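You operate a simulated robot arm through the tools that you are given. There is no shell and no other tool. Be economical: measure what you need, move in short steps, check, and stop when the job is done.

The job below is to be done with a simulated robot arm. You get a single attempt, and the scene is never put back.

TASK
Crank the black bobbin full and shut it in the bobbin box.
Fine: seat it in the winder's cup, clutch to Wind, crank till Full lights, clutch Free before lifting; lid back on; box, cones, other bobbins untouched.

Only the result counts: the job must be done as asked and must still hold three seconds after the hand-in. Knocking over, shifting, dropping, spilling or breaking anything else fails it. Lids that push on must go on centred and level and be pressed home; caps that screw on are set level and turned clockwise until they are tight.

THE ROBOT
A 7-joint arm with a two-finger parallel gripper, fixed in place. Base frame: the origin is at the foot of the arm, x ahead of it, y to its left, z up; the work surface is at about z = 800. Lengths are in mm, angles in rad, forces in N, time in s.
With the tool pointing down near the work surface it reaches from about 240 to 680 mm from the base axis. Its first joint turns from -1.152 to 1.152 rad. Payload 2.4 kg.
Tool frame: the origin (TCP) lies between the finger pads and is the grasp point; the fingertips stand 30 mm ahead of it; z points along the fingers, y is the line along which they close. The gripper opens to 94 mm. The fingers are 28 mm wide and 10 mm thick; the gripper's body (50 by 96 mm) begins 55 mm behind the TCP.
Orientation is that of the tool frame in the base frame, as a unit quaternion [x, y, z, w]. With the fingers straight down and closing along the base's y, the tool's x points along the base's -x, its y along +y and its z along -z.

THE INTERFACE
- The arm moves only by the tool move_arm. Its argument "targets" is a list of rows, each an object (a shift or turn left out is 0, a gripper value left out holds the last) with "slide": the shift along the tool's x, y, z in units of 250 mm (1.0 is 250 mm), a list of three; "rotation": the turn, a rotation vector about the tool's x, y, z in units of 90 degrees (1.0 is 90 degrees), a list of three; "grip": the gripper command, from -1 (fully open) to 1 (shut), values between in proportion. In form: [{"slide": [x, y, z], "rotation": [wx, wy, wz], "grip": grip}, ...]. A call has 1 to 10 rows; each row is the pose to reach, as a shift and turn from the pose commanded when the call began, along the tool's axes at that moment. A call with a number of a shift or a turn outside -1 to 1 is refused whole. A row lasts 0.2 s, in which the tool goes at most 50 mm and 0.15 rad; a call with a longer step from one row to the next is refused whole, and so is a gripper value outside its range. A pose out of reach is approached as far as the arm can. The call stops where the force on the tool passes 40 N (or 10 N more than at its start, if that is more) or the arm is blocked; 0.2 s more then pass. The fingers move at their own pace (about 153 mm/s each) and stop on an object; they squeeze with about 40 N. The grip force told is the motor's: it shows also when the fingers shut on nothing. Time passes only in rows, and 0.2 s behind the last, so rows that repeat a pose let the fingers close. It gives the time, the measured TCP pose, the force on the tool (base axes), the opening and the grip force at its end, in the units of the frame above (readings bear some noise), with the torque about the TCP (base axes, N m) and any sound that the robot's microphone picked up.
- Cameras (640 x 400 px; columns grow to the right, rows downward): "scene" is fixed at [34.5, 479.3, 1431]; the picture's right is [-0.75, -0.67, 0.00], its down [-0.46, 0.51, -0.73] and it looks along [0.48, -0.54, -0.69] (base axes); focal length 302 px, centre (320, 200). "wrist" rides on the gripper at [76, 14, -102] in the tool frame; the picture's right is [-0.18, 0.98, 0.00], its down [-0.75, -0.14, -0.64] and it looks along [-0.63, -0.12, 0.77] (tool axes); focal length 243 px, centre (320, 200).
- snapshot(camera): a new picture of that camera. It takes no simulated time.
- measure_at(camera, pixels): for up to 12 pixels [column, row] of the newest picture of that camera ("zoom" is the newest enlarged one), the place [x, y, z] in the base frame of the surface seen there, good to about 2 mm. It takes no simulated time.
- enlarge(camera, box): a new picture of the part [left, top, right, bottom] of that camera's present view, enlarged. It takes no simulated time.
- job_done(): hands the job in; it is judged then, once.

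Work in short steps. Measure before you move; look again where a grasp or a placing could have gone wrong, and mend it. You have 80 turns and 38 pictures in all, those below and enlarged ones among them. Open the gripper and draw the arm clear of the work before you hand the job in, unless the task says otherwise; then end with one line.

The tools are called after "Call:" as name(argument=value, ...) on one line, values as JSON. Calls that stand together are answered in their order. move_arm: Moves the arm, as the interface text tells. Its arguments: {"type":"object","properties":{"targets":{"type":"array","items":{"type":"object","properties":{"slide":{"type":"array","items":{"type":"number"}},"rotation":{"type":"array","items":{"type":"number"}},"grip":{"type":"number"}}}}},"required":["targets"]} The other tools are called the same way: snapshot (camera) takes a picture; measure_at (camera, pixels) gives the place of the surface under pixels of a picture; enlarge (camera, box) takes an enlarged picture of a part of a camera's view; job_done () hands the job in.

At the start:

```text
time_s: 0.0
tool_pos: [408.0, -110.7, 1133.2]
orientation: [0.0, 1.0, 0.001, 0.0]
wrist_force: [0.6, 0.1, -0.3]
torque: [0.02, 0.0, 0.02]
grip_width: 93.8
gripper_force: 0.0
```

scene: 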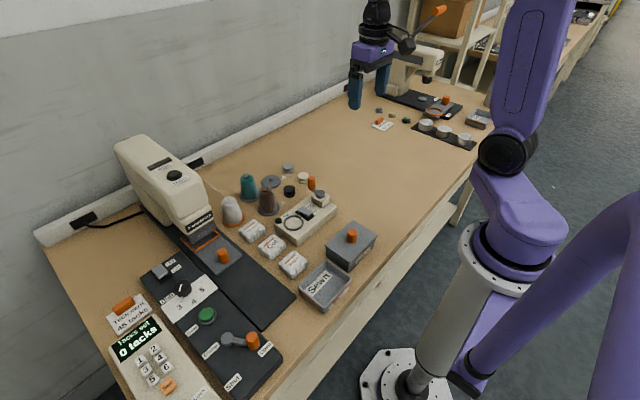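
wrist: 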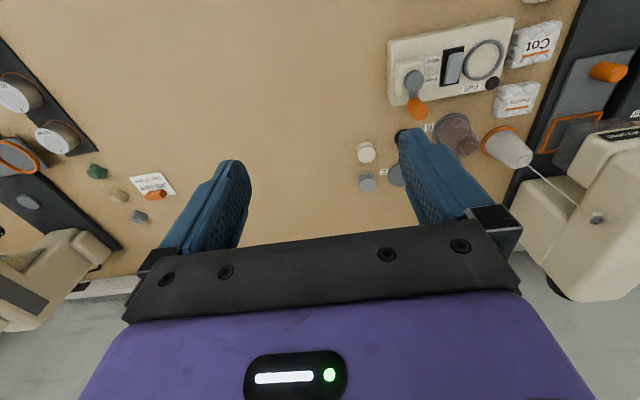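

The winder seems to be near scene (305,215), bobbins near (290,180), a lidded box at (350,245). I enlarge that region.

Call:
enlarge(camera="scene", box=[220, 150, 400, 262])

Call:
enlarge(camera="wrist", box=[340, 0, 600, 200])

```text
3.56 times, centred on (310, 206) of scene
```

zoom: 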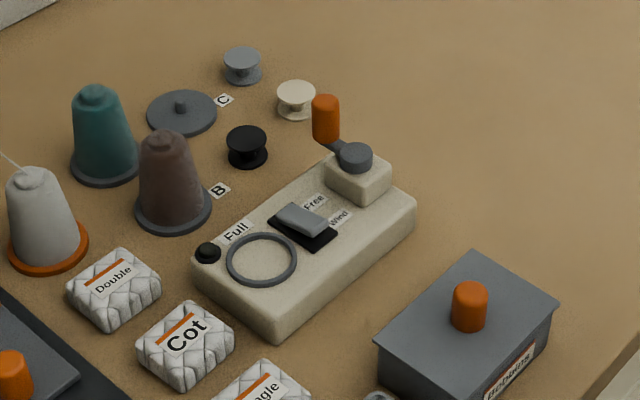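

```text
2.00 times, centred on (470, 100) of wrist
```

zoom: 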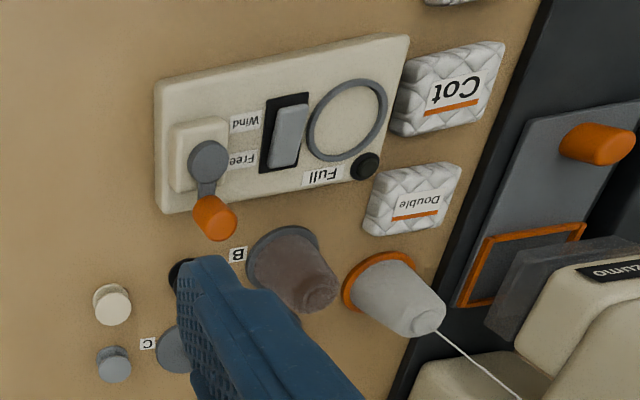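

Using the scene picture's coordinates I measure the black bobbin, cup ring, clutch, crank and box lid.

Call:
measure_at(camera="scene", pixels=[[289.2, 187.5], [293.7, 222.6], [284.4, 222.6], [302.8, 222.6], [304.5, 210.5], [320.1, 192.5], [311.4, 178.2], [352.1, 231.3], [353.5, 222.5], [376, 235.5], [338, 245.3], [278.5, 220.3]])

Call:
measure_at(camera="zoom", pixels=[[346, 120], [388, 100], [307, 135], [350, 80], [289, 118], [280, 160], [207, 157], [215, 215], [205, 190], [178, 275], [282, 100], [160, 205]])

```text
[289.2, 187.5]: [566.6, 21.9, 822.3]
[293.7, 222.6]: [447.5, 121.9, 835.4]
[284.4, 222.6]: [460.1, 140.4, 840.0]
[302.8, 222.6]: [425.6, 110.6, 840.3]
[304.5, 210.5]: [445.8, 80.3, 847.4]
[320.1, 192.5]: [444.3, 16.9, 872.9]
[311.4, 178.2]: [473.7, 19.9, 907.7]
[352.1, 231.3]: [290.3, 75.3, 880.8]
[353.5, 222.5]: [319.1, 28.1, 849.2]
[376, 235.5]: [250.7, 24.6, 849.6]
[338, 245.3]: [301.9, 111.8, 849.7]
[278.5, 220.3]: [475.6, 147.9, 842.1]
```

```text
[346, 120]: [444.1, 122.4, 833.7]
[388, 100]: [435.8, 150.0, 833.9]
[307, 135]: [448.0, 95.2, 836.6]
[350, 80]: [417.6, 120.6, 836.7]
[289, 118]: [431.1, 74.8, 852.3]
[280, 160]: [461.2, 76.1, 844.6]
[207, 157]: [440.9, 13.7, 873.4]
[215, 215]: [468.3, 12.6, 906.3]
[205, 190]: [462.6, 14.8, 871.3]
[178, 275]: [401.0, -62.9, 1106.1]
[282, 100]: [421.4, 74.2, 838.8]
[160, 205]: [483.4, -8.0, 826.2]
```

Cup ring centre is about (444,123), crank hub (443,15), knob (471,16), bobbin (566,21), lid knob (290,75). I move to a viewpoint over the winder.

Call:
move_arm(targets=[{"slide": [0.043, 0.133, 0.102]}, {"slide": [0.085, 0.267, 0.204]}, {"slide": [0.128, 0.4, 0.306]}, {"slide": [0.171, 0.533, 0.408]}, {"slide": [0.213, 0.667, 0.51]}, {"slide": [0.256, 0.74, 0.612]}, {"slide": [0.256, 0.74, 0.612]}])

Call:
snapshot(camera="wrist")

```text
time_s: 1.6
tool_pos: [344.3, 72.9, 982.0]
orientation: [0.001, 1.0, 0.0, 0.0]
wrist_force: [-0.7, -0.4, -0.2]
torque: [0.02, 0.0, -0.05]
grip_width: 93.8
gripper_force: 0.1
```

```text
33 pictures are left
```

wrist: 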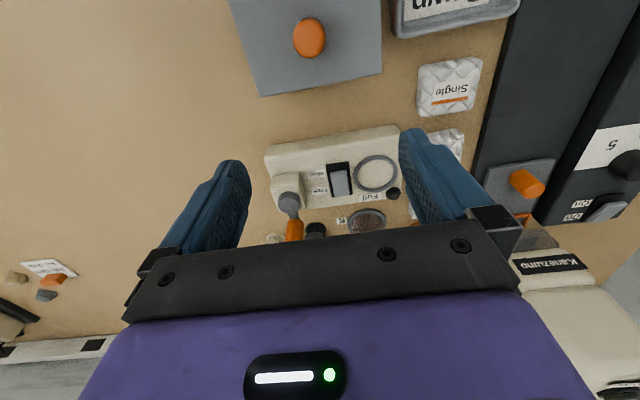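

Call:
enlarge(camera="wrist", box=[250, 120, 420, 240])

```text
3.33 times, centred on (335, 180) of wrist
```

zoom: 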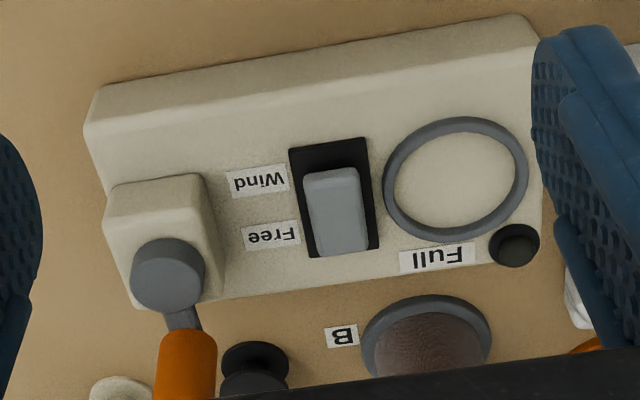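

The clutch looks like a rocker or slider; I measure its profile, the cup and the crank in the enlarged view.

Call:
measure_at(camera="zoom", pixels=[[325, 150], [330, 175], [332, 190], [336, 210], [340, 230], [344, 248], [456, 180], [385, 180], [527, 175], [454, 119], [457, 241], [275, 150]])

Call:
measure_at(camera="zoom", pixels=[[168, 260], [133, 262], [203, 262], [187, 335], [183, 390], [160, 360], [215, 360], [255, 356], [514, 240], [100, 90], [530, 20], [183, 315]])

```text
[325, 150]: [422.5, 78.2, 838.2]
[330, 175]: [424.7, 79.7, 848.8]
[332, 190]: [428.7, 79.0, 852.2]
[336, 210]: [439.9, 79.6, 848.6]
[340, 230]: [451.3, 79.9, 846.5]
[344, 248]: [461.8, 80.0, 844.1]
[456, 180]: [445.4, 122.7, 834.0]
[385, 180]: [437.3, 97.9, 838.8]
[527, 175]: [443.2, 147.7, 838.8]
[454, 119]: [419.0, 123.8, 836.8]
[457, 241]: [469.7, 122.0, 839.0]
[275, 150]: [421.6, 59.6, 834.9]
```

```text
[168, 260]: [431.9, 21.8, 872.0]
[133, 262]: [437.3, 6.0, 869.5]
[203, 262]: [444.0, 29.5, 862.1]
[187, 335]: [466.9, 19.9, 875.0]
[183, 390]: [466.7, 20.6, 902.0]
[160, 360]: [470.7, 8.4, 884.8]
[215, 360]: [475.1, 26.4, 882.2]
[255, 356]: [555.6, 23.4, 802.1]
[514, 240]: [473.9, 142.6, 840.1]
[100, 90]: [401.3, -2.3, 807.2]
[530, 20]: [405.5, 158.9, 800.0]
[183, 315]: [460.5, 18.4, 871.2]
```

The rocker's raised end is Wind at (428,79,852). Now measure the surroundings of the black bobbin in the scene picture.

Call:
measure_at(camera="scene", pixels=[[303.3, 175.5], [265, 189.5], [279.0, 207.4], [271.2, 182.5], [280.3, 181.3], [284.2, 188.8], [294.4, 188.8], [289.2, 184.6], [289.2, 191], [289.2, 196], [287, 167]])

Call:
enlarge(camera="scene", box=[260, 165, 324, 205])

```text
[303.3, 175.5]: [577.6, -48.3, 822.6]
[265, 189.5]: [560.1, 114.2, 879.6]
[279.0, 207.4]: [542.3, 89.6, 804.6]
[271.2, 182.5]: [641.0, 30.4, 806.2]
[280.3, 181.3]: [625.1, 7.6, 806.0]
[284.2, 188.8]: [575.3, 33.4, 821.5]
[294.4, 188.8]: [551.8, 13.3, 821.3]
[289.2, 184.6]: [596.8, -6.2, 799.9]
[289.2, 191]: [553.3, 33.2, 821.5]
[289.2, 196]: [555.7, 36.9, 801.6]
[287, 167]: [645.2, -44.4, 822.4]
```

```text
10.00 times, centred on (292, 185) of scene
```

zoom: 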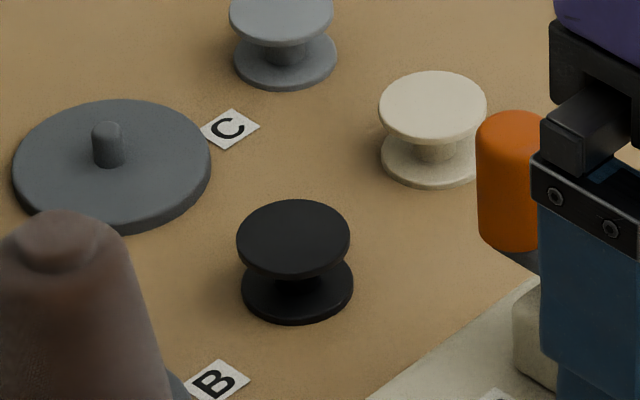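

I measure the edge and centre of the black bobbin's top flange.

Call:
measure_at(camera="zoom", pixels=[[240, 236], [346, 236], [293, 205], [293, 266], [293, 236], [293, 310], [240, 285]])

```text
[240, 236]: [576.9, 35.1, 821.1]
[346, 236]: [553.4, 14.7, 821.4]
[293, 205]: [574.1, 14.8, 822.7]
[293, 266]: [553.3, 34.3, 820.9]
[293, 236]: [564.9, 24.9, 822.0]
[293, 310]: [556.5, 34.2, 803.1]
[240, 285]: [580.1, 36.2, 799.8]
```

Bobbin centre (564.5, 24.7), Ø≈32, top 821. I travel above it at height with the fingers partly open.

Call:
move_arm(targets=[{"slide": [-0.176, -0.039, 0], "grip": -0.19}, {"slide": [-0.352, -0.077, 0]}, {"slide": [-0.528, -0.116, 0]}, {"slide": [-0.704, -0.155, 0]}, {"slide": [-0.881, -0.193, 0]}, {"slide": [-0.881, -0.193, 0.16]}, {"slide": [-0.881, -0.193, 0.32]}, {"slide": [-0.881, -0.193, 0.4]}, {"slide": [-0.881, -0.193, 0.4]}])

Call:
snapshot(camera="wrist")

```text
time_s: 3.6
tool_pos: [563.6, 24.8, 881.7]
orientation: [0.0, 1.0, 0.0, 0.001]
wrist_force: [0.0, -0.4, -0.4]
torque: [0.0, 0.02, 0.0]
grip_width: 55.8
gripper_force: 0.0
```

```text
30 pictures are left
```

wrist: 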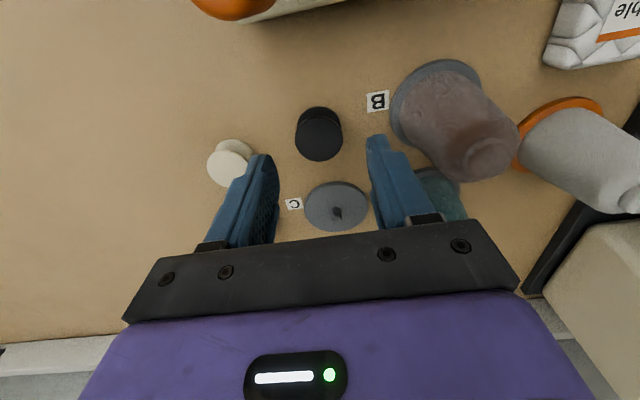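

The black bobbin sits between the fingers at wrist (320,138); I verify its centre.

Call:
measure_at(camera="wrist", pixels=[[320, 140], [298, 140], [341, 140], [320, 125], [320, 158]])

```text
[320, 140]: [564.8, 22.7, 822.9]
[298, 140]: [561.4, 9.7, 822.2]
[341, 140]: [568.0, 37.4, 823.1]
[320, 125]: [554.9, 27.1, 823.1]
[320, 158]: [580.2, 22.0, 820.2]
```

Descend so the tips are at z≈811 (to hold the upper flange and leave the bottom free for the cup) and close.

Call:
move_arm(targets=[{"slide": [-0.003, -0.002, 0.08]}, {"slide": [-0.003, -0.002, 0.163]}, {"slide": [-0.003, -0.002, 0.163]}, {"slide": [-0.003, -0.002, 0.163], "grip": 1}, {"slide": [-0.003, -0.002, 0.163], "grip": 1}, {"slide": [-0.003, -0.002, 0.163], "grip": 1}])

```text
time_s: 5.0
tool_pos: [562.7, 24.4, 839.1]
orientation: [-0.001, 1.0, 0.001, 0.0]
wrist_force: [0.0, 0.6, -0.3]
torque: [0.0, 0.02, -0.02]
grip_width: 29.2
gripper_force: 40.0
```

Gripped at width 29. Lift to z≈940 and look.

Call:
move_arm(targets=[{"slide": [0, 0, -0.13]}, {"slide": [0, 0, -0.3]}, {"slide": [0, 0, -0.44]}, {"slide": [0, 0, -0.44]}])

Call:
snapshot(camera="wrist")

```text
time_s: 6.0
tool_pos: [561.8, 27.0, 948.4]
orientation: [0.0, 1.0, 0.0, 0.0]
wrist_force: [-0.2, 0.5, 0.5]
torque: [-0.02, 0.0, 0.01]
grip_width: 29.0
gripper_force: 40.3
```

```text
29 pictures are left
```

wrist: 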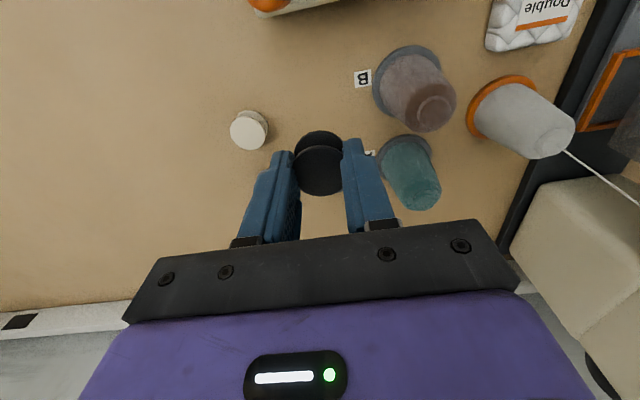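

Bobbin held level; I measure where it sits.

Call:
measure_at(camera="wrist", pixels=[[320, 172], [298, 172], [341, 172], [320, 155], [320, 188], [320, 138]])

Call:
move_arm(targets=[{"slide": [0, 0, 0]}])

```text
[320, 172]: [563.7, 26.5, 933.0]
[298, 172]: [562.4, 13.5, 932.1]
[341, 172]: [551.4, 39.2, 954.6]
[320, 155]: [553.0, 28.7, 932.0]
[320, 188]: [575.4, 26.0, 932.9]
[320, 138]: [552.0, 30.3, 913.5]
```

```text
time_s: 6.4
tool_pos: [562.7, 26.9, 948.8]
orientation: [0.0, 1.0, 0.0, 0.0]
wrist_force: [0.1, -0.1, -0.2]
torque: [0.01, 0.0, -0.01]
grip_width: 29.0
gripper_force: 39.6
```

Bobbin centre ≈(563.8,26.4). Move to above the cup (y first, clear of the crank knob).

Call:
move_arm(targets=[{"slide": [0, 0.19, -0.06]}, {"slide": [0, 0.38, -0.06]}, {"slide": [0.16, 0.386, -0.06]}, {"slide": [0.32, 0.386, -0.06]}, {"slide": [0.477, 0.386, -0.06]}, {"slide": [0.477, 0.386, 0.12]}, {"slide": [0.477, 0.386, 0.2]}, {"slide": [0.477, 0.386, 0.2]}])

Call:
snapshot(camera="wrist")

```text
time_s: 8.2
tool_pos: [446.8, 122.6, 893.9]
orientation: [0.0, 1.0, 0.0, -0.001]
wrist_force: [-0.2, 0.2, -0.3]
torque: [0.0, 0.02, -0.01]
grip_width: 28.9
gripper_force: 40.0
```

```text
28 pictures are left
```

wrist: 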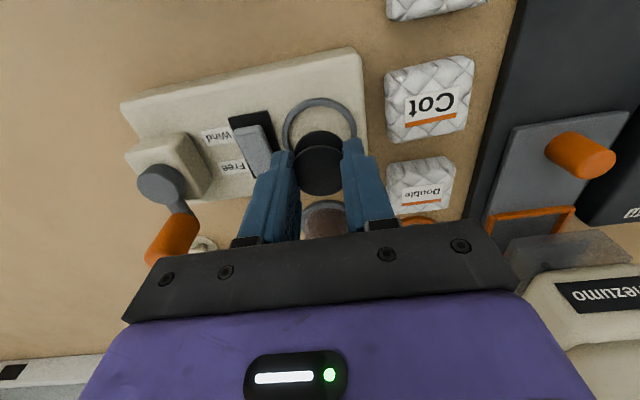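

Measure bobbin centre against the ring from this view.

Call:
measure_at(camera="wrist", pixels=[[320, 172], [320, 155], [320, 188], [298, 172], [320, 98], [285, 130], [354, 125], [320, 110]])

Call:
enlarge(camera="scene", box=[260, 180, 340, 230])

```text
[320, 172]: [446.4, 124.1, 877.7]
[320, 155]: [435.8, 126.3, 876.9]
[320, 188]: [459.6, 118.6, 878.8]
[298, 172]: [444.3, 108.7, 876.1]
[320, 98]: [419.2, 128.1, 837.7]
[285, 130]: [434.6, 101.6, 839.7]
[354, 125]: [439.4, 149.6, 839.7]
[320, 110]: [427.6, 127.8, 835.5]
```

```text
8.00 times, centred on (300, 205) of scene
```

zoom: 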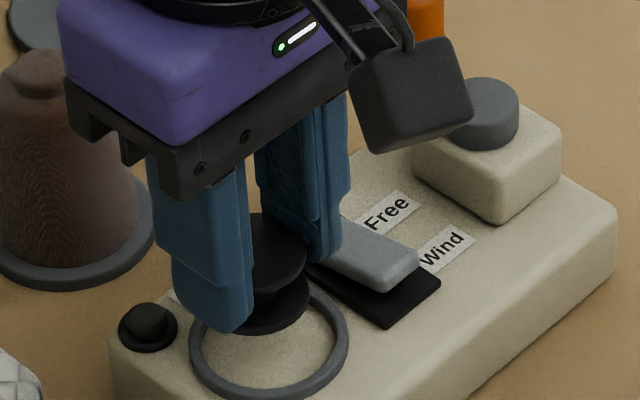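

Bobbin centre (446.8,123.5), ring centre ≈(444.5,123). Correct x by −2 mm and lower ~22 mm onto the cup floor.

Call:
move_arm(targets=[{"slide": [0.009, -0.001, 0.04]}, {"slide": [0.009, -0.001, 0.07]}, {"slide": [0.009, -0.001, 0.085]}, {"slide": [0.009, -0.001, 0.085]}])

```text
time_s: 9.2
tool_pos: [442.7, 123.2, 877.1]
orientation: [0.0, 1.0, 0.0, 0.0]
wrist_force: [-0.2, -0.6, 0.2]
torque: [0.03, 0.04, 0.01]
grip_width: 28.9
gripper_force: 39.7
```

No contact yet (z≈877); lower further in 1.5 mm steps until force shows.

Call:
move_arm(targets=[{"slide": [0, 0, 0.006]}, {"slide": [0, 0, 0.012]}, {"slide": [0, 0, 0.012]}])

Call:
enlarge(camera="scene", box=[268, 195, 332, 235])

```text
time_s: 10.0
tool_pos: [444.0, 122.7, 875.4]
orientation: [0.0, 1.0, 0.001, 0.0]
wrist_force: [-0.1, 0.0, -0.7]
torque: [0.0, 0.01, -0.01]
grip_width: 28.8
gripper_force: 40.1
```

```text
10.00 times, centred on (300, 215) of scene
```

zoom: 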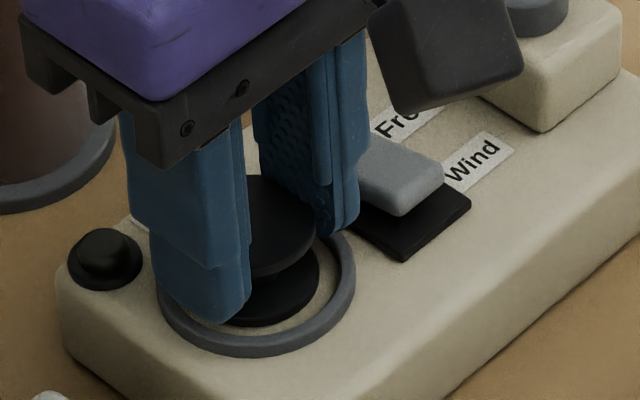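

Bobbin is within the ring; measure the remaining height.

Call:
measure_at(camera="zoom", pixels=[[280, 230], [270, 262], [285, 310], [300, 322], [230, 335], [340, 280], [260, 345]])

Call:
move_arm(targets=[{"slide": [0, 0, 0.006]}, {"slide": [0, 0, 0.012]}, {"slide": [0, 0, 0.012]}])

```text
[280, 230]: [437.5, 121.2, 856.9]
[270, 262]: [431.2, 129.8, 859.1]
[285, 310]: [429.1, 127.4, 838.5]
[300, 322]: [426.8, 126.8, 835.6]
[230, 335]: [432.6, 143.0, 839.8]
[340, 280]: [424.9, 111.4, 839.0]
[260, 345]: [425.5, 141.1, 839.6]
```

```text
time_s: 10.8
tool_pos: [444.2, 123.2, 873.9]
orientation: [-0.001, 1.0, 0.0, 0.002]
wrist_force: [-3.1, -2.6, 23.1]
torque: [-0.06, 0.07, 0.0]
grip_width: 28.9
gripper_force: 40.5
```

Contact with 23 N: seated. Release slightly (40 mm) and lift away.

Call:
move_arm(targets=[{"slide": [0, 0, -0.004], "grip": 0.15}, {"slide": [0, 0, -0.004], "grip": 0.15}, {"slide": [0, 0, -0.08], "grip": 0.15}, {"slide": [0, 0, -0.24], "grip": 0.15}, {"slide": [0, 0, -0.4], "grip": 0.15}, {"slide": [0.15, 0, -0.4], "grip": 1}, {"slide": [0.28, 0, -0.4], "grip": 1}, {"slide": [0.28, 0, -0.4], "grip": 1}])

Call:
enlarge(camera="wrist", box=[200, 60, 440, 210])

```text
time_s: 12.6
tool_pos: [372.6, 121.7, 973.1]
orientation: [0.0, 1.0, 0.0, -0.001]
wrist_force: [0.6, 0.5, 0.5]
torque: [0.02, -0.02, -0.01]
grip_width: 0.1
gripper_force: 32.6
```

```text
2.67 times, centred on (320, 135) of wrist
```

zoom: 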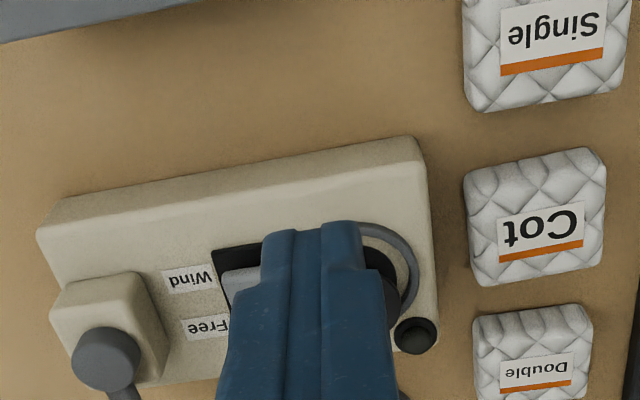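

Bobbin sits in the cup. Position closed fingers above the Wind end of the rocker (x≈420, y≈79), just above it.

Call:
move_arm(targets=[{"slide": [-0.1, -0.09, 0], "grip": 1}, {"slide": [-0.19, -0.171, 0]}, {"slide": [-0.19, -0.171, 0.16]}, {"slide": [-0.19, -0.171, 0.3]}, {"slide": [-0.19, -0.171, 0.3]}])

Call:
enlarge(camera="scene", box=[260, 180, 340, 230])

```text
time_s: 13.8
tool_pos: [422.9, 75.7, 898.6]
orientation: [0.0, 1.0, 0.0, 0.001]
wrist_force: [-0.3, 0.3, -0.5]
torque: [-0.02, 0.02, -0.01]
grip_width: 0.0
gripper_force: 32.8
```

```text
8.00 times, centred on (300, 205) of scene
```

zoom: 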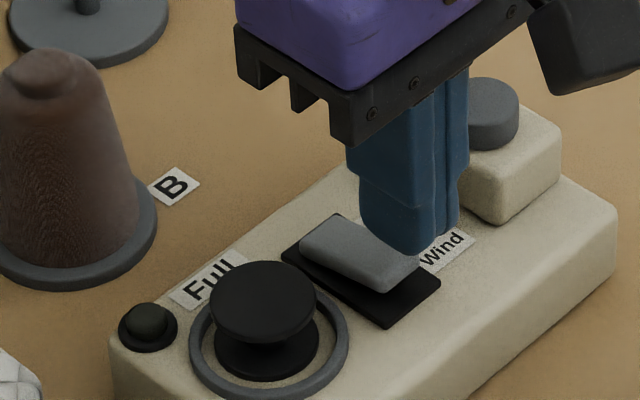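

Bobbin seated centrally. Press down on the Wind end in small steps.

Call:
move_arm(targets=[{"slide": [0.012, 0.012, 0.04]}, {"slide": [0.012, 0.012, 0.065]}, {"slide": [0.012, 0.012, 0.08]}, {"slide": [0.012, 0.012, 0.095]}, {"slide": [0.012, 0.012, 0.105]}, {"slide": [0.012, 0.012, 0.105]}])

Call:
enlarge(camera="scene", box=[260, 180, 340, 230])

```text
time_s: 14.8
tool_pos: [418.5, 82.1, 875.6]
orientation: [-0.001, 1.0, 0.0, 0.0]
wrist_force: [-4.8, -0.7, 17.5]
torque: [-0.03, -0.1, -0.12]
grip_width: 0.1
gripper_force: 33.2
stopped in row 5: the force on the tool passed its limit at 56 N (the readings are from after the stop); the commanded pose is now the measured one
```

```text
8.00 times, centred on (300, 205) of scene
```

zoom: 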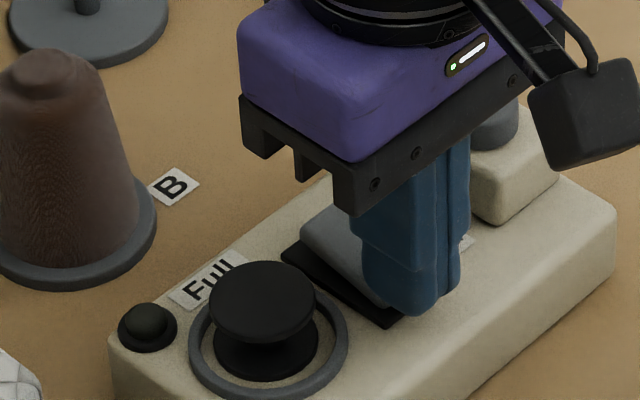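

Rocker appears to have gone down. Raise, and look at it.

Call:
move_arm(targets=[{"slide": [0, 0, -0.1]}, {"slide": [0, -0.0, -0.28]}, {"slide": [0.1, -0.1, -0.4]}, {"slide": [0.1, -0.1, -0.4]}])

Call:
enlarge(camera="scene", box=[260, 170, 340, 220])

```text
time_s: 15.8
tool_pos: [396.3, 57.2, 975.2]
orientation: [-0.001, 1.0, 0.0, 0.001]
wrist_force: [0.3, -0.1, 0.0]
torque: [0.0, 0.0, 0.0]
grip_width: 0.0
gripper_force: 33.2
```

```text
8.00 times, centred on (300, 195) of scene
```

zoom: 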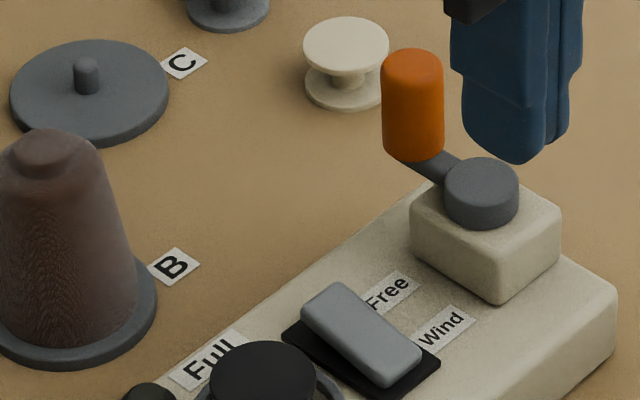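

The rocker is now tipped to Wind. Measure rocker ends, crank hub and knob.

Call:
measure_at(camera="zoom", pixels=[[338, 295], [395, 365], [482, 178], [447, 185], [518, 180], [482, 160], [412, 62], [384, 66], [440, 70], [412, 110], [412, 150], [440, 168]])

```text
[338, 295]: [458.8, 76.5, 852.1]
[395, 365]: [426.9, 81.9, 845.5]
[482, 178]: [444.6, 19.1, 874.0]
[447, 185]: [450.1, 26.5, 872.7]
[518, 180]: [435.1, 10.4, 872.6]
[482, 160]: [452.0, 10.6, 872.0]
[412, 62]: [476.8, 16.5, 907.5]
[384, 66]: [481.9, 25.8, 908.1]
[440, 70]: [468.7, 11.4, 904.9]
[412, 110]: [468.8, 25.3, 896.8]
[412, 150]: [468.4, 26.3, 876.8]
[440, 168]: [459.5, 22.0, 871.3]
```

Wind engaged. Crank hub ≈(443,18.5), knob ≈(475,18.5), radius ≈32, top 908. Go above the knob with fingers open 40 mm.

Call:
move_arm(targets=[{"slide": [-0.15, -0.075, 0], "grip": 0.1}, {"slide": [-0.315, -0.155, 0]}, {"slide": [-0.315, -0.155, 0]}])

Call:
snapshot(camera="wrist")

```text
time_s: 16.6
tool_pos: [474.9, 17.6, 974.1]
orientation: [0.0, 1.0, 0.0, 0.001]
wrist_force: [0.0, 0.0, 0.3]
torque: [-0.02, 0.0, -0.01]
grip_width: 42.4
gripper_force: 0.1
```

```text
21 pictures are left
```

wrist: 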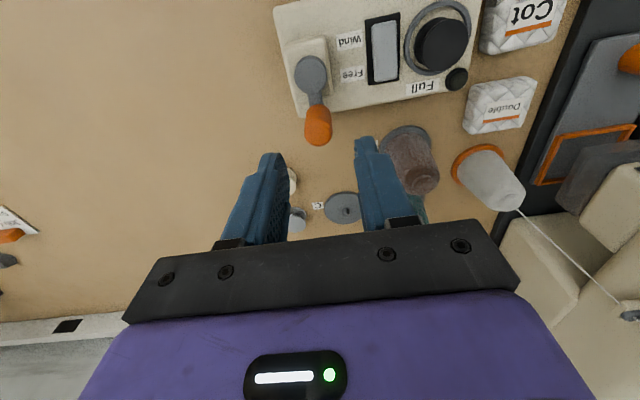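

Verify the knob and hub from this view.

Call:
measure_at(camera="wrist", pixels=[[319, 137], [309, 138], [329, 137], [319, 144], [319, 128], [311, 72], [297, 72], [325, 72], [311, 60], [311, 84]])

```text
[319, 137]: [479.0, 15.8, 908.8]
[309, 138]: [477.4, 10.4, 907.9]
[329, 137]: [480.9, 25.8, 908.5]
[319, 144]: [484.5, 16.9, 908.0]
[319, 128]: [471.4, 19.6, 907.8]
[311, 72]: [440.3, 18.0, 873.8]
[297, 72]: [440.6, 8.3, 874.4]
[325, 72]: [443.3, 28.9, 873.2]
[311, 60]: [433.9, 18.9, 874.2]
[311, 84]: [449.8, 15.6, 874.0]
```

Knob centre ≈(477.5,18), hub ≈(442,18), R≈35. Descend and grip the knob.

Call:
move_arm(targets=[{"slide": [-0.01, 0, 0.15]}, {"slide": [-0.01, 0, 0.25]}, {"slide": [-0.01, 0, 0.25]}, {"slide": [-0.01, 0, 0.25], "grip": 1}, {"slide": [-0.01, 0, 0.25], "grip": 1}])

```text
time_s: 17.8
tool_pos: [477.3, 15.9, 912.4]
orientation: [0.001, 1.0, 0.0, 0.001]
wrist_force: [1.0, -0.6, -5.4]
torque: [0.0, -0.18, 0.01]
grip_width: 20.8
gripper_force: 44.8
```

Knob gripped (20.8 mm). Test a 45° clockwise turn.

Call:
move_arm(targets=[{"slide": [0.0048, -0.0362, 0], "grip": 1}, {"slide": [0.0188, -0.07, 0]}, {"slide": [0.041, -0.099, 0]}, {"slide": [0.041, -0.099, 0]}])

```text
time_s: 18.8
tool_pos: [465.1, -8.9, 914.0]
orientation: [-0.001, 1.0, 0.0, -0.002]
wrist_force: [6.2, -7.9, -29.1]
torque: [-0.23, -0.34, 0.01]
grip_width: 20.4
gripper_force: 44.5
```

Turning smoothly but with a vertical pull of 29 N; I ease down 1.5 mm and continue a half-turn.

Call:
move_arm(targets=[{"slide": [0, 0, 0.006]}, {"slide": [0.0628, -0.0362, 0.006]}, {"slide": [0.1352, -0.0362, 0.006]}, {"slide": [0.198, 0, 0.006]}, {"slide": [0.2342, 0.0628, 0.006]}, {"slide": [0.2342, 0.1352, 0.006]}, {"slide": [0.198, 0.198, 0.006]}, {"slide": [0.198, 0.198, 0.006]}])

Call:
enlarge(camera="scene", box=[260, 170, 340, 220])

```text
time_s: 19.8
tool_pos: [423.7, -6.0, 913.0]
orientation: [-0.003, 1.0, 0.0, 0.004]
wrist_force: [5.0, 4.9, -10.4]
torque: [0.12, 0.34, -0.05]
grip_width: 21.1
gripper_force: 45.3
stopped in row 4: the force on the tool passed its limit at 46 N (the readings are from after the stop); the commanded pose is now the measured one
```

```text
8.00 times, centred on (300, 195) of scene
```

zoom: 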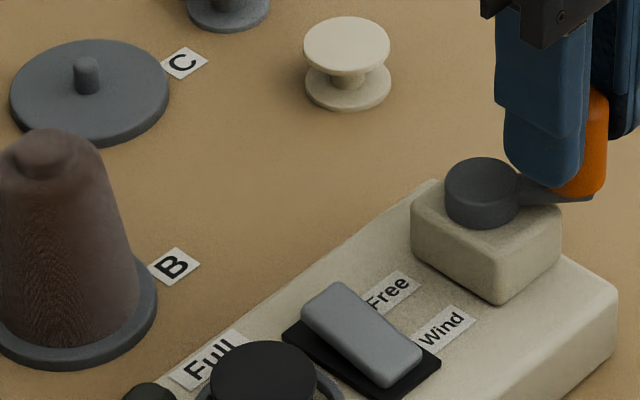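

Stopped by radial load, so my circle is slightly off. I open the fingers, rise above the knob and remeasure it here to fit the circle.

Call:
move_arm(targets=[{"slide": [0, 0, 0], "grip": 0.4}, {"slide": [0, 0, 0], "grip": 0.4}, {"slide": [0, 0, -0.1], "grip": 0.4}, {"slide": [0, 0, -0.2], "grip": 0.4}, {"slide": [0, 0, -0.2], "grip": 0.4}])

Call:
enlarge(camera="wrist", box=[240, 80, 400, 180])

```text
time_s: 21.0
tool_pos: [423.5, -7.2, 962.2]
orientation: [-0.002, 1.0, 0.001, 0.003]
wrist_force: [-0.5, -0.6, 0.4]
torque: [0.04, 0.01, -0.04]
grip_width: 28.3
gripper_force: 0.1
```

```text
4.00 times, centred on (320, 130) of wrist
```

zoom: 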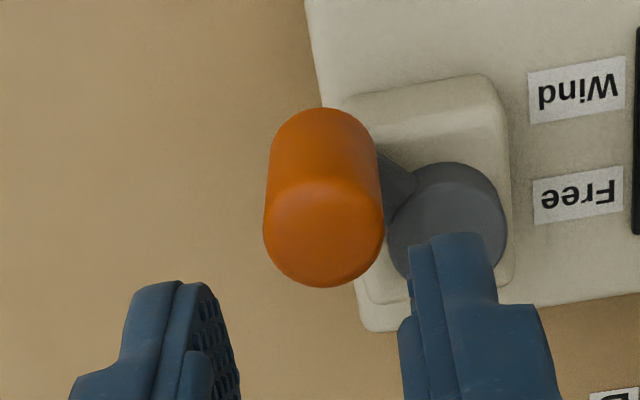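

Call:
measure_at(camera="zoom", pixels=[[323, 232], [270, 232], [378, 232], [323, 190], [323, 275], [448, 205], [395, 220], [504, 205], [448, 168], [300, 200], [350, 265]])

```text
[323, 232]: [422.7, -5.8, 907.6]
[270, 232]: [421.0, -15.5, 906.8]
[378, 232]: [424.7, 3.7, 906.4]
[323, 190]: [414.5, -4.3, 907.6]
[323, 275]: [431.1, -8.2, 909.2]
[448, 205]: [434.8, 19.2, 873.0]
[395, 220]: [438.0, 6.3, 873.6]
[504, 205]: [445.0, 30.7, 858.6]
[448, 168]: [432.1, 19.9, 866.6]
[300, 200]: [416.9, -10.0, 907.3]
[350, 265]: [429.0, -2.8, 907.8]
```

Refined: hub centre ≈(444.3,18), R≈32.7; knob at (423,−6). Regrip and continue clockwise on this circle.

Call:
move_arm(targets=[{"slide": [0.002, 0.004, 0.1], "grip": 0.4}, {"slide": [0.002, 0.004, 0.2], "grip": 0.4}, {"slide": [0.002, 0.004, 0.2], "grip": 1}, {"slide": [0.002, 0.004, 0.2], "grip": 1}, {"slide": [0.0284, 0.0364, 0.2]}, {"slide": [0.0459, 0.1018, 0.2]}, {"slide": [0.0284, 0.1672, 0.2]}, {"slide": [-0.0195, 0.2151, 0.2]}, {"slide": [-0.0849, 0.2326, 0.2]}, {"slide": [-0.1503, 0.2151, 0.2]}])

```text
time_s: 22.1
tool_pos: [423.1, -7.2, 915.5]
orientation: [-0.001, 1.0, 0.0, 0.005]
wrist_force: [-1.8, -3.5, 6.5]
torque: [-0.08, -0.03, 0.01]
grip_width: 20.7
gripper_force: 45.0
stopped in row 5: the force on the tool passed its limit at 44 N (the readings are from after the stop); the commanded pose is now the measured one
```

Rigid gripping binds on small height errors. I'll push the knob with closed fingers instead, moving along the crank circle behind it; first release, rise, and come down behind it at (453,−14).

Call:
move_arm(targets=[{"slide": [0, 0, 0], "grip": 0.4}, {"slide": [0, 0, 0], "grip": 0.4}, {"slide": [0, 0, -0.1], "grip": 0.4}, {"slide": [0, 0, -0.2], "grip": 0.4}, {"slide": [-0.119, -0.026, -0.2], "grip": 1}, {"slide": [-0.119, -0.026, -0.2], "grip": 1}, {"slide": [-0.119, -0.026, -0.1], "grip": 1}, {"slide": [-0.119, -0.026, -0.006], "grip": 1}, {"slide": [-0.119, -0.026, -0.006], "grip": 1}])

```text
time_s: 24.1
tool_pos: [450.3, -13.2, 917.5]
orientation: [-0.002, 1.0, 0.001, 0.005]
wrist_force: [0.7, 0.1, 0.2]
torque: [-0.03, -0.03, 0.0]
grip_width: 0.1
gripper_force: 33.0
```

Sweep the closed fingers along the circle clockwise, one turn.

Call:
move_arm(targets=[{"slide": [0.0468, -0.004, 0]}, {"slide": [0.108, 0.0248, 0]}, {"slide": [0.1468, 0.08, 0]}, {"slide": [0.1528, 0.1476, 0]}, {"slide": [0.124, 0.2088, 0]}, {"slide": [0.0688, 0.2476, 0]}, {"slide": [0.0012, 0.2536, 0]}, {"slide": [-0.06, 0.2252, 0]}, {"slide": [-0.0988, 0.1696, 0]}, {"slide": [-0.1048, 0.102, 0]}])

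Call:
enlarge(camera="scene", box=[255, 170, 345, 226])

```text
time_s: 26.3
tool_pos: [479.6, 10.7, 917.9]
orientation: [-0.001, 1.0, 0.0, 0.004]
wrist_force: [0.2, -0.8, 0.0]
torque: [-0.01, -0.01, 0.01]
grip_width: 0.0
gripper_force: 33.0
```

```text
7.11 times, centred on (300, 198) of scene
```

zoom: 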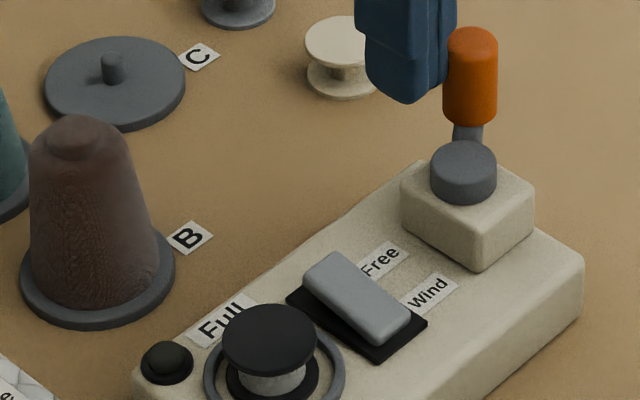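

Cranking works: thread is appearing. Continue with a full turn per call.

Call:
move_arm(targets=[{"slide": [0.0379, -0.0714, 0]}, {"slide": [0.1106, -0.1068, 0]}, {"slide": [0.1902, -0.0928, 0]}, {"slide": [0.2464, -0.0346, 0]}, {"slide": [0.2576, 0.0454, 0]}, {"slide": [0.2197, 0.1168, 0]}, {"slide": [0.147, 0.1522, 0]}, {"slide": [0.0674, 0.1382, 0]}, {"slide": [0.0112, 0.08, 0]}, {"slide": [0, 0, 0]}])

Call:
move_arm(targets=[{"slide": [0.0379, -0.0714, 0]}, {"slide": [0.1106, -0.1068, 0]}, {"slide": [0.1902, -0.0928, 0]}, {"slide": [0.2464, -0.0346, 0]}, {"slide": [0.2576, 0.0454, 0]}, {"slide": [0.2197, 0.1168, 0]}, {"slide": [0.147, 0.1522, 0]}, {"slide": [0.0674, 0.1382, 0]}, {"slide": [0.0112, 0.08, 0]}, {"slide": [0, 0, 0]}])

Call:
enlarge(camera="scene", box=[255, 170, 345, 226])

```text
time_s: 28.5
tool_pos: [480.3, 11.8, 917.1]
orientation: [-0.001, 1.0, 0.0, 0.005]
wrist_force: [0.2, 0.4, 0.2]
torque: [0.0, 0.0, -0.01]
grip_width: 0.0
gripper_force: 32.7
```

```text
time_s: 30.7
tool_pos: [480.1, 13.1, 918.6]
orientation: [-0.001, 1.0, 0.001, 0.004]
wrist_force: [-0.3, -0.2, 0.3]
torque: [-0.02, -0.01, -0.02]
grip_width: 0.0
gripper_force: 33.8
```

```text
7.11 times, centred on (300, 198) of scene
```

zoom: 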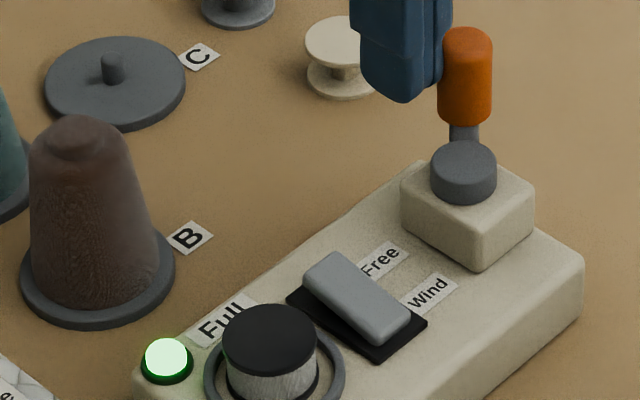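

Full is lit. Now raise, move over the Free end (≈468,79) and press it in steps.

Call:
move_arm(targets=[{"slide": [0, 0, -0.17]}, {"slide": [0.044, 0.13, -0.17]}, {"slide": [0.044, 0.266, -0.17]}, {"slide": [0.044, 0.266, 0]}, {"slide": [0.044, 0.266, 0.11]}, {"slide": [0.044, 0.266, 0.11]}])

Call:
move_arm(targets=[{"slide": [0, 0, 0.02]}, {"slide": [0, 0, 0.035]}, {"slide": [0, 0, 0.05]}, {"slide": [0, 0, 0.06]}, {"slide": [0, 0, 0.07]}])

```text
time_s: 32.1
tool_pos: [467.5, 79.2, 890.5]
orientation: [-0.001, 1.0, 0.001, 0.005]
wrist_force: [0.2, -0.3, 0.4]
torque: [0.01, -0.01, -0.01]
grip_width: 0.2
gripper_force: 32.4
```

```text
time_s: 33.1
tool_pos: [467.6, 79.7, 877.2]
orientation: [-0.002, 1.0, 0.0, 0.005]
wrist_force: [-1.4, -1.3, 9.2]
torque: [-0.05, 0.21, 0.02]
grip_width: 0.1
gripper_force: 32.9
stopped in row 4: the force on the tool passed its limit at 48 N (the readings are from after the stop); the commanded pose is now the measured one
```

Raise and back off toward the box; then check the rocker and lid.

Call:
move_arm(targets=[{"slide": [0, 0, -0.16], "grip": 1}, {"slide": [0, 0, -0.32]}, {"slide": [0, 0, -0.46]}, {"slide": [0.16, 0, -0.46], "grip": 0.1}, {"slide": [0.32, 0, -0.46]}, {"slide": [0.48, 0, -0.46]}, {"slide": [0.64, 0, -0.46]}, {"slide": [0.712, -0.014, -0.46]}, {"slide": [0.712, -0.014, -0.46]}])

Call:
snapshot(camera="wrist")

Call:
enlarge(camera="scene", box=[260, 180, 400, 268])

```text
time_s: 35.1
tool_pos: [287.1, 75.8, 990.2]
orientation: [0.0, 1.0, 0.0, 0.004]
wrist_force: [0.1, 0.2, 0.8]
torque: [0.01, -0.01, 0.04]
grip_width: 42.3
gripper_force: 0.1
out of reach, approached as far as the arm can: row 7
```

```text
16 pictures are left
```

wrist: 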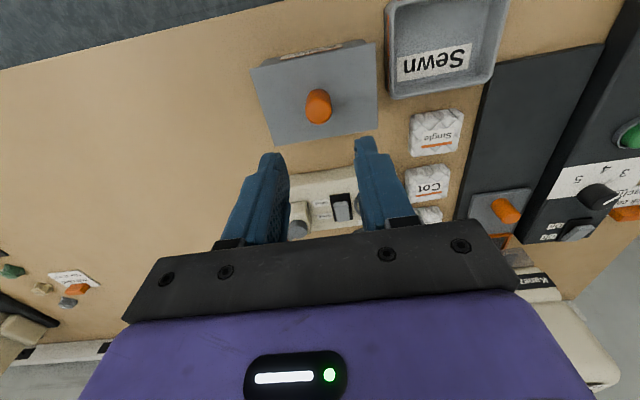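

```text
4.55 times, centred on (330, 224) of scene
```

zoom: 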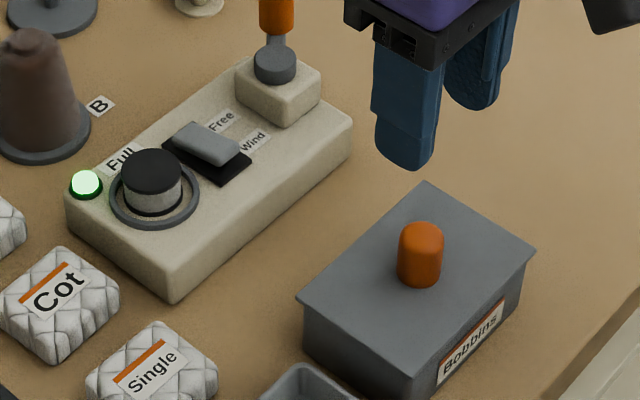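

Rocker is at Free, lamp lit. Measure the lid knob, corners, and possible free table area for the lid.

Call:
measure_at(camera="wrist", pixels=[[319, 115], [307, 108], [331, 108], [319, 95], [319, 121], [255, 72], [372, 46], [376, 128], [273, 142], [200, 60], [150, 130], [220, 140]])

Call:
measure_at(camera="zoom", pixels=[[421, 240], [421, 226], [402, 236], [440, 236], [420, 285], [425, 184], [533, 250], [300, 297], [408, 373], [350, 262], [480, 215], [310, 330]])

```text
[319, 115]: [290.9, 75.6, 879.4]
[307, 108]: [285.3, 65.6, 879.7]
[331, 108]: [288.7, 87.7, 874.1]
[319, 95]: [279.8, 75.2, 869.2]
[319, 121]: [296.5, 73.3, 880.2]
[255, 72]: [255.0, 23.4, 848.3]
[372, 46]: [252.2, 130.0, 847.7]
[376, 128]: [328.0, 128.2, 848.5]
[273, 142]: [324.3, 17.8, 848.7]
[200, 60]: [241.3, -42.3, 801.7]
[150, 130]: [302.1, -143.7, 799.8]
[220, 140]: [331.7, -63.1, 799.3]
```

```text
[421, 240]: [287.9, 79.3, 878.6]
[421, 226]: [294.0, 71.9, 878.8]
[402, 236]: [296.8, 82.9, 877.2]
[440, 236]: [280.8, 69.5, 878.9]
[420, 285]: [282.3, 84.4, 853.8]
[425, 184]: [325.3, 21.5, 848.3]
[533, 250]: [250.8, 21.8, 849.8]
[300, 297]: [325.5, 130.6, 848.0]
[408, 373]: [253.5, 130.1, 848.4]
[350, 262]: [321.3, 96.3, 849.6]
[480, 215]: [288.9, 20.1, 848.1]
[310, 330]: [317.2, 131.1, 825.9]
```

Lid: x 252–327, y 20–131, knob centre (289,75.5), top 880. Correct the small tilt, descend onto the knob and grip it.

Call:
move_arm(targets=[{"slide": [-0.008, 0, 0.14], "rotation": [0, 0.005, 0]}, {"slide": [-0.008, 0, 0.3], "rotation": [0, 0.005, 0]}, {"slide": [-0.008, 0, 0.42], "rotation": [0, 0.005, 0]}, {"slide": [-0.008, 0, 0.42], "rotation": [0, 0.005, 0]}])

```text
time_s: 36.1
tool_pos: [292.9, 75.7, 883.8]
orientation: [-0.001, 1.0, 0.001, 0.0]
wrist_force: [0.0, -0.7, -0.2]
torque: [0.0, 0.03, 0.01]
grip_width: 42.0
gripper_force: 0.1
```

x is 3–4 mm far; correct and close on the knob.

Call:
move_arm(targets=[{"slide": [0.012, 0, 0]}, {"slide": [0.012, 0, 0], "grip": 1}, {"slide": [0.012, 0, 0], "grip": 1}, {"slide": [0.012, 0, 0], "grip": 1}])

```text
time_s: 37.1
tool_pos: [289.2, 74.7, 884.3]
orientation: [-0.001, 1.0, 0.001, 0.001]
wrist_force: [-0.2, -0.3, -0.2]
torque: [-0.02, -0.02, 0.01]
grip_width: 22.6
gripper_force: 40.0
heard: snap
```

Gripped (22.6 mm), heard a snap. Lift straight up slowly.

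Call:
move_arm(targets=[{"slide": [0, 0, -0.02]}, {"slide": [0, 0, -0.06]}, {"slide": [0, 0, -0.14]}, {"slide": [0, 0, -0.28]}, {"slide": [0, 0, -0.28]}])

Call:
snapshot(camera="scene")

```text
time_s: 38.3
tool_pos: [290.9, 75.1, 956.6]
orientation: [-0.002, 1.0, 0.0, 0.0]
wrist_force: [0.9, 1.0, -0.8]
torque: [-0.02, -0.01, -0.01]
grip_width: 22.4
gripper_force: 40.3
```

```text
14 pictures are left
```

scene: 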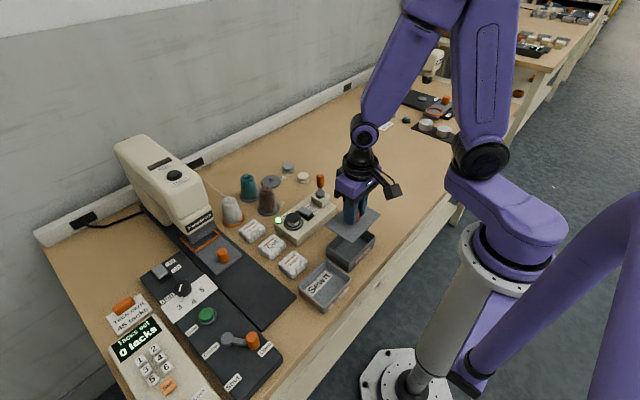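

Lid is off. Carry it to the free table area at (340,−110).

Call:
move_arm(targets=[{"slide": [-0.03, -0.12, 0]}, {"slide": [-0.08, -0.28, 0]}, {"slide": [-0.13, -0.44, 0]}, {"slide": [-0.18, -0.6, 0]}, {"slide": [-0.196, -0.74, 0]}, {"slide": [-0.196, -0.74, 0.16]}, {"slide": [-0.196, -0.74, 0.3]}, {"slide": [-0.196, -0.74, 0.4]}, {"slide": [-0.196, -0.74, 0.4]}])

Call:
enlarge(camera="scene", box=[310, 160, 430, 235])

```text
time_s: 40.3
tool_pos: [337.1, -108.9, 854.6]
orientation: [-0.001, 1.0, 0.0, 0.0]
wrist_force: [0.1, -0.6, -1.4]
torque: [0.02, -0.01, 0.05]
grip_width: 22.2
gripper_force: 39.7
```

```text
5.33 times, centred on (370, 198) of scene
```

zoom: 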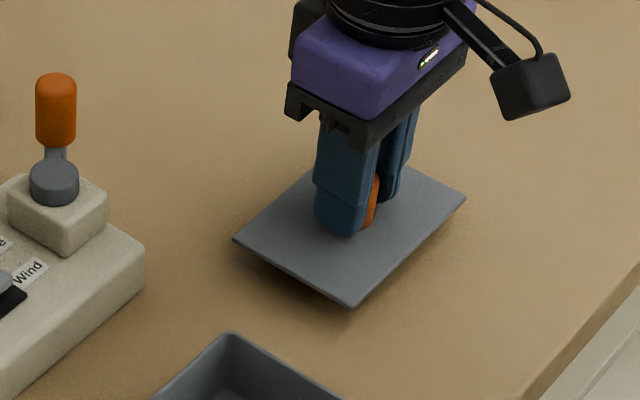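

Area is clear; lower gently until contact.

Call:
move_arm(targets=[{"slide": [0, 0, 0.012]}, {"slide": [0, 0, 0.024]}, {"slide": [0, 0, 0.032]}, {"slide": [0, 0, 0.032]}])

```text
time_s: 41.3
tool_pos: [337.4, -109.5, 847.1]
orientation: [0.0, 1.0, 0.001, 0.001]
wrist_force: [0.8, -0.1, -1.1]
torque: [-0.01, 0.03, -0.01]
grip_width: 22.4
gripper_force: 40.2
```

Call:
move_arm(targets=[{"slide": [0, 0, 0.006]}, {"slide": [0, 0, 0.012]}, {"slide": [0, 0, 0.018]}, {"slide": [0, 0, 0.018]}])

Call:
measure_at(camera="zoom", pixels=[[290, 250], [340, 280]])

```text
time_s: 42.0
tool_pos: [338.0, -108.3, 843.8]
orientation: [-0.001, 1.0, 0.001, 0.001]
wrist_force: [-1.8, 1.4, 9.9]
torque: [0.01, -0.08, 0.02]
grip_width: 22.3
gripper_force: 40.3
stopped in row 3: the force on the tool passed its limit at 41 N (the readings are from after the stop); the commanded pose is now the measured one
```

```text
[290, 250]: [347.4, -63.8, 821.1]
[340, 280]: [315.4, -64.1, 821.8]
```

Lid resting on table. Release, rise, and move toward y≈123.

Call:
move_arm(targets=[{"slide": [0, 0, 0], "grip": 0.1}, {"slide": [0, 0, 0], "grip": 0.1}, {"slide": [0, 0, -0.14]}, {"slide": [0, 0, -0.34]}, {"slide": [0, 0, -0.48]}, {"slide": [0, 0.2, -0.48]}, {"slide": [0, 0.4, -0.48]}, {"slide": [0, 0.6, -0.48]}, {"slide": [0, 0.8, -0.48]}, {"slide": [0, 0.92, -0.48]}])

Call:
snapshot(camera="wrist")

```text
time_s: 44.2
tool_pos: [333.7, 121.1, 963.1]
orientation: [-0.001, 1.0, 0.001, 0.001]
wrist_force: [0.1, 0.2, 0.1]
torque: [-0.04, 0.03, 0.0]
grip_width: 42.4
gripper_force: 0.0
```

```text
12 pictures are left
```

wrist: 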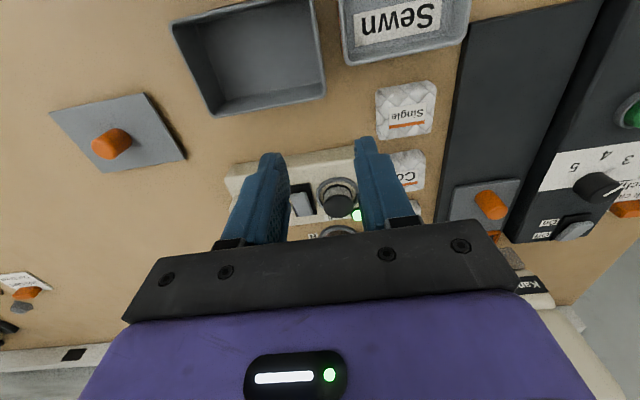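

Box is open and empty. Measure box rim/floor, the bobbin top, and the lid on the table.

Call:
measure_at(camera="wrist", pixels=[[174, 28], [311, 3], [325, 90], [216, 114], [265, 60], [230, 90], [337, 205], [107, 152], [140, 95], [184, 157], [55, 113]])

Call:
enlarge(camera="scene", box=[260, 180, 420, 280])

```text
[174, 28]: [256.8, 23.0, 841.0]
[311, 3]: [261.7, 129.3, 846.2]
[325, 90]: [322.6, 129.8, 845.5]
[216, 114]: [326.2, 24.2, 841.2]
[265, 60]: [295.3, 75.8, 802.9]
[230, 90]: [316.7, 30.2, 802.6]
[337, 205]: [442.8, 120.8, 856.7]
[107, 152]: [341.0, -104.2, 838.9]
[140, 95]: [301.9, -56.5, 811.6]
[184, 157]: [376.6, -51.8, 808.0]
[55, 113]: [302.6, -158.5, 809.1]
```

```text
4.00 times, centred on (340, 230) of scene
```

zoom: 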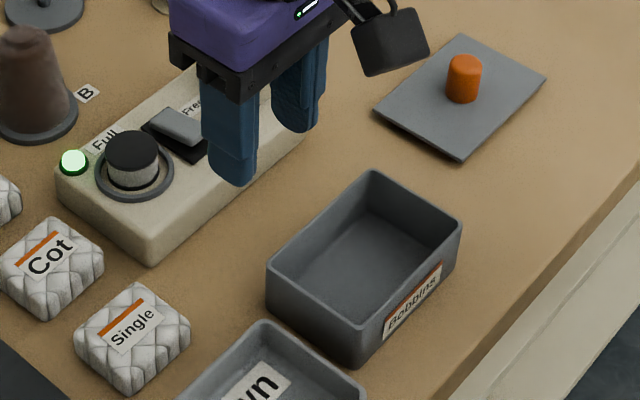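

Measure the bobbin top flange precisely.

Call:
measure_at(camera="zoom", pixels=[[107, 148], [158, 148], [132, 134], [132, 163], [132, 148], [160, 175]])

```text
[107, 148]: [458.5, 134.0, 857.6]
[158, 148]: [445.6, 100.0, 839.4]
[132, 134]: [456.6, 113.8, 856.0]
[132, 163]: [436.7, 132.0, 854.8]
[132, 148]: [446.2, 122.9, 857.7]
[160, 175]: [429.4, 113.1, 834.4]
```

Bobbin centre ≈(445.5,123). Move over and down to z≈905, then check reading.

Call:
move_arm(targets=[{"slide": [-0.15, 0.008, 0], "grip": 0.19}, {"slide": [-0.3, 0.008, 0]}, {"slide": [-0.447, 0.008, 0]}, {"slide": [-0.447, 0.008, 0.12]}, {"slide": [-0.447, 0.008, 0.23]}, {"slide": [-0.447, 0.008, 0.23]}])

Call:
snapshot(camera="wrist")

```text
time_s: 45.6
tool_pos: [449.7, 122.1, 904.6]
orientation: [-0.002, 1.0, 0.001, 0.001]
wrist_force: [0.5, -0.7, -0.2]
torque: [0.03, 0.01, -0.02]
grip_width: 38.2
gripper_force: 0.1
```

```text
10 pictures are left
```

wrist: 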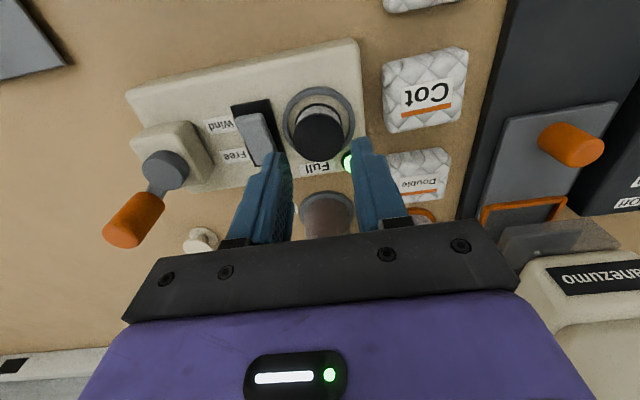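

Align x by −4 mm, descend to z≈877, and close.

Call:
move_arm(targets=[{"slide": [0.016, 0.004, 0.05]}, {"slide": [0.016, 0.004, 0.108]}, {"slide": [0.016, 0.004, 0.108]}, {"slide": [0.016, 0.004, 0.108], "grip": 1}, {"slide": [0.016, 0.004, 0.108], "grip": 1}, {"slide": [0.016, 0.004, 0.108], "grip": 1}])

```text
time_s: 47.0
tool_pos: [443.1, 124.3, 880.1]
orientation: [-0.001, 1.0, 0.001, 0.0]
wrist_force: [-0.1, 0.6, -0.5]
torque: [-0.04, 0.0, -0.02]
grip_width: 28.9
gripper_force: 40.5
```

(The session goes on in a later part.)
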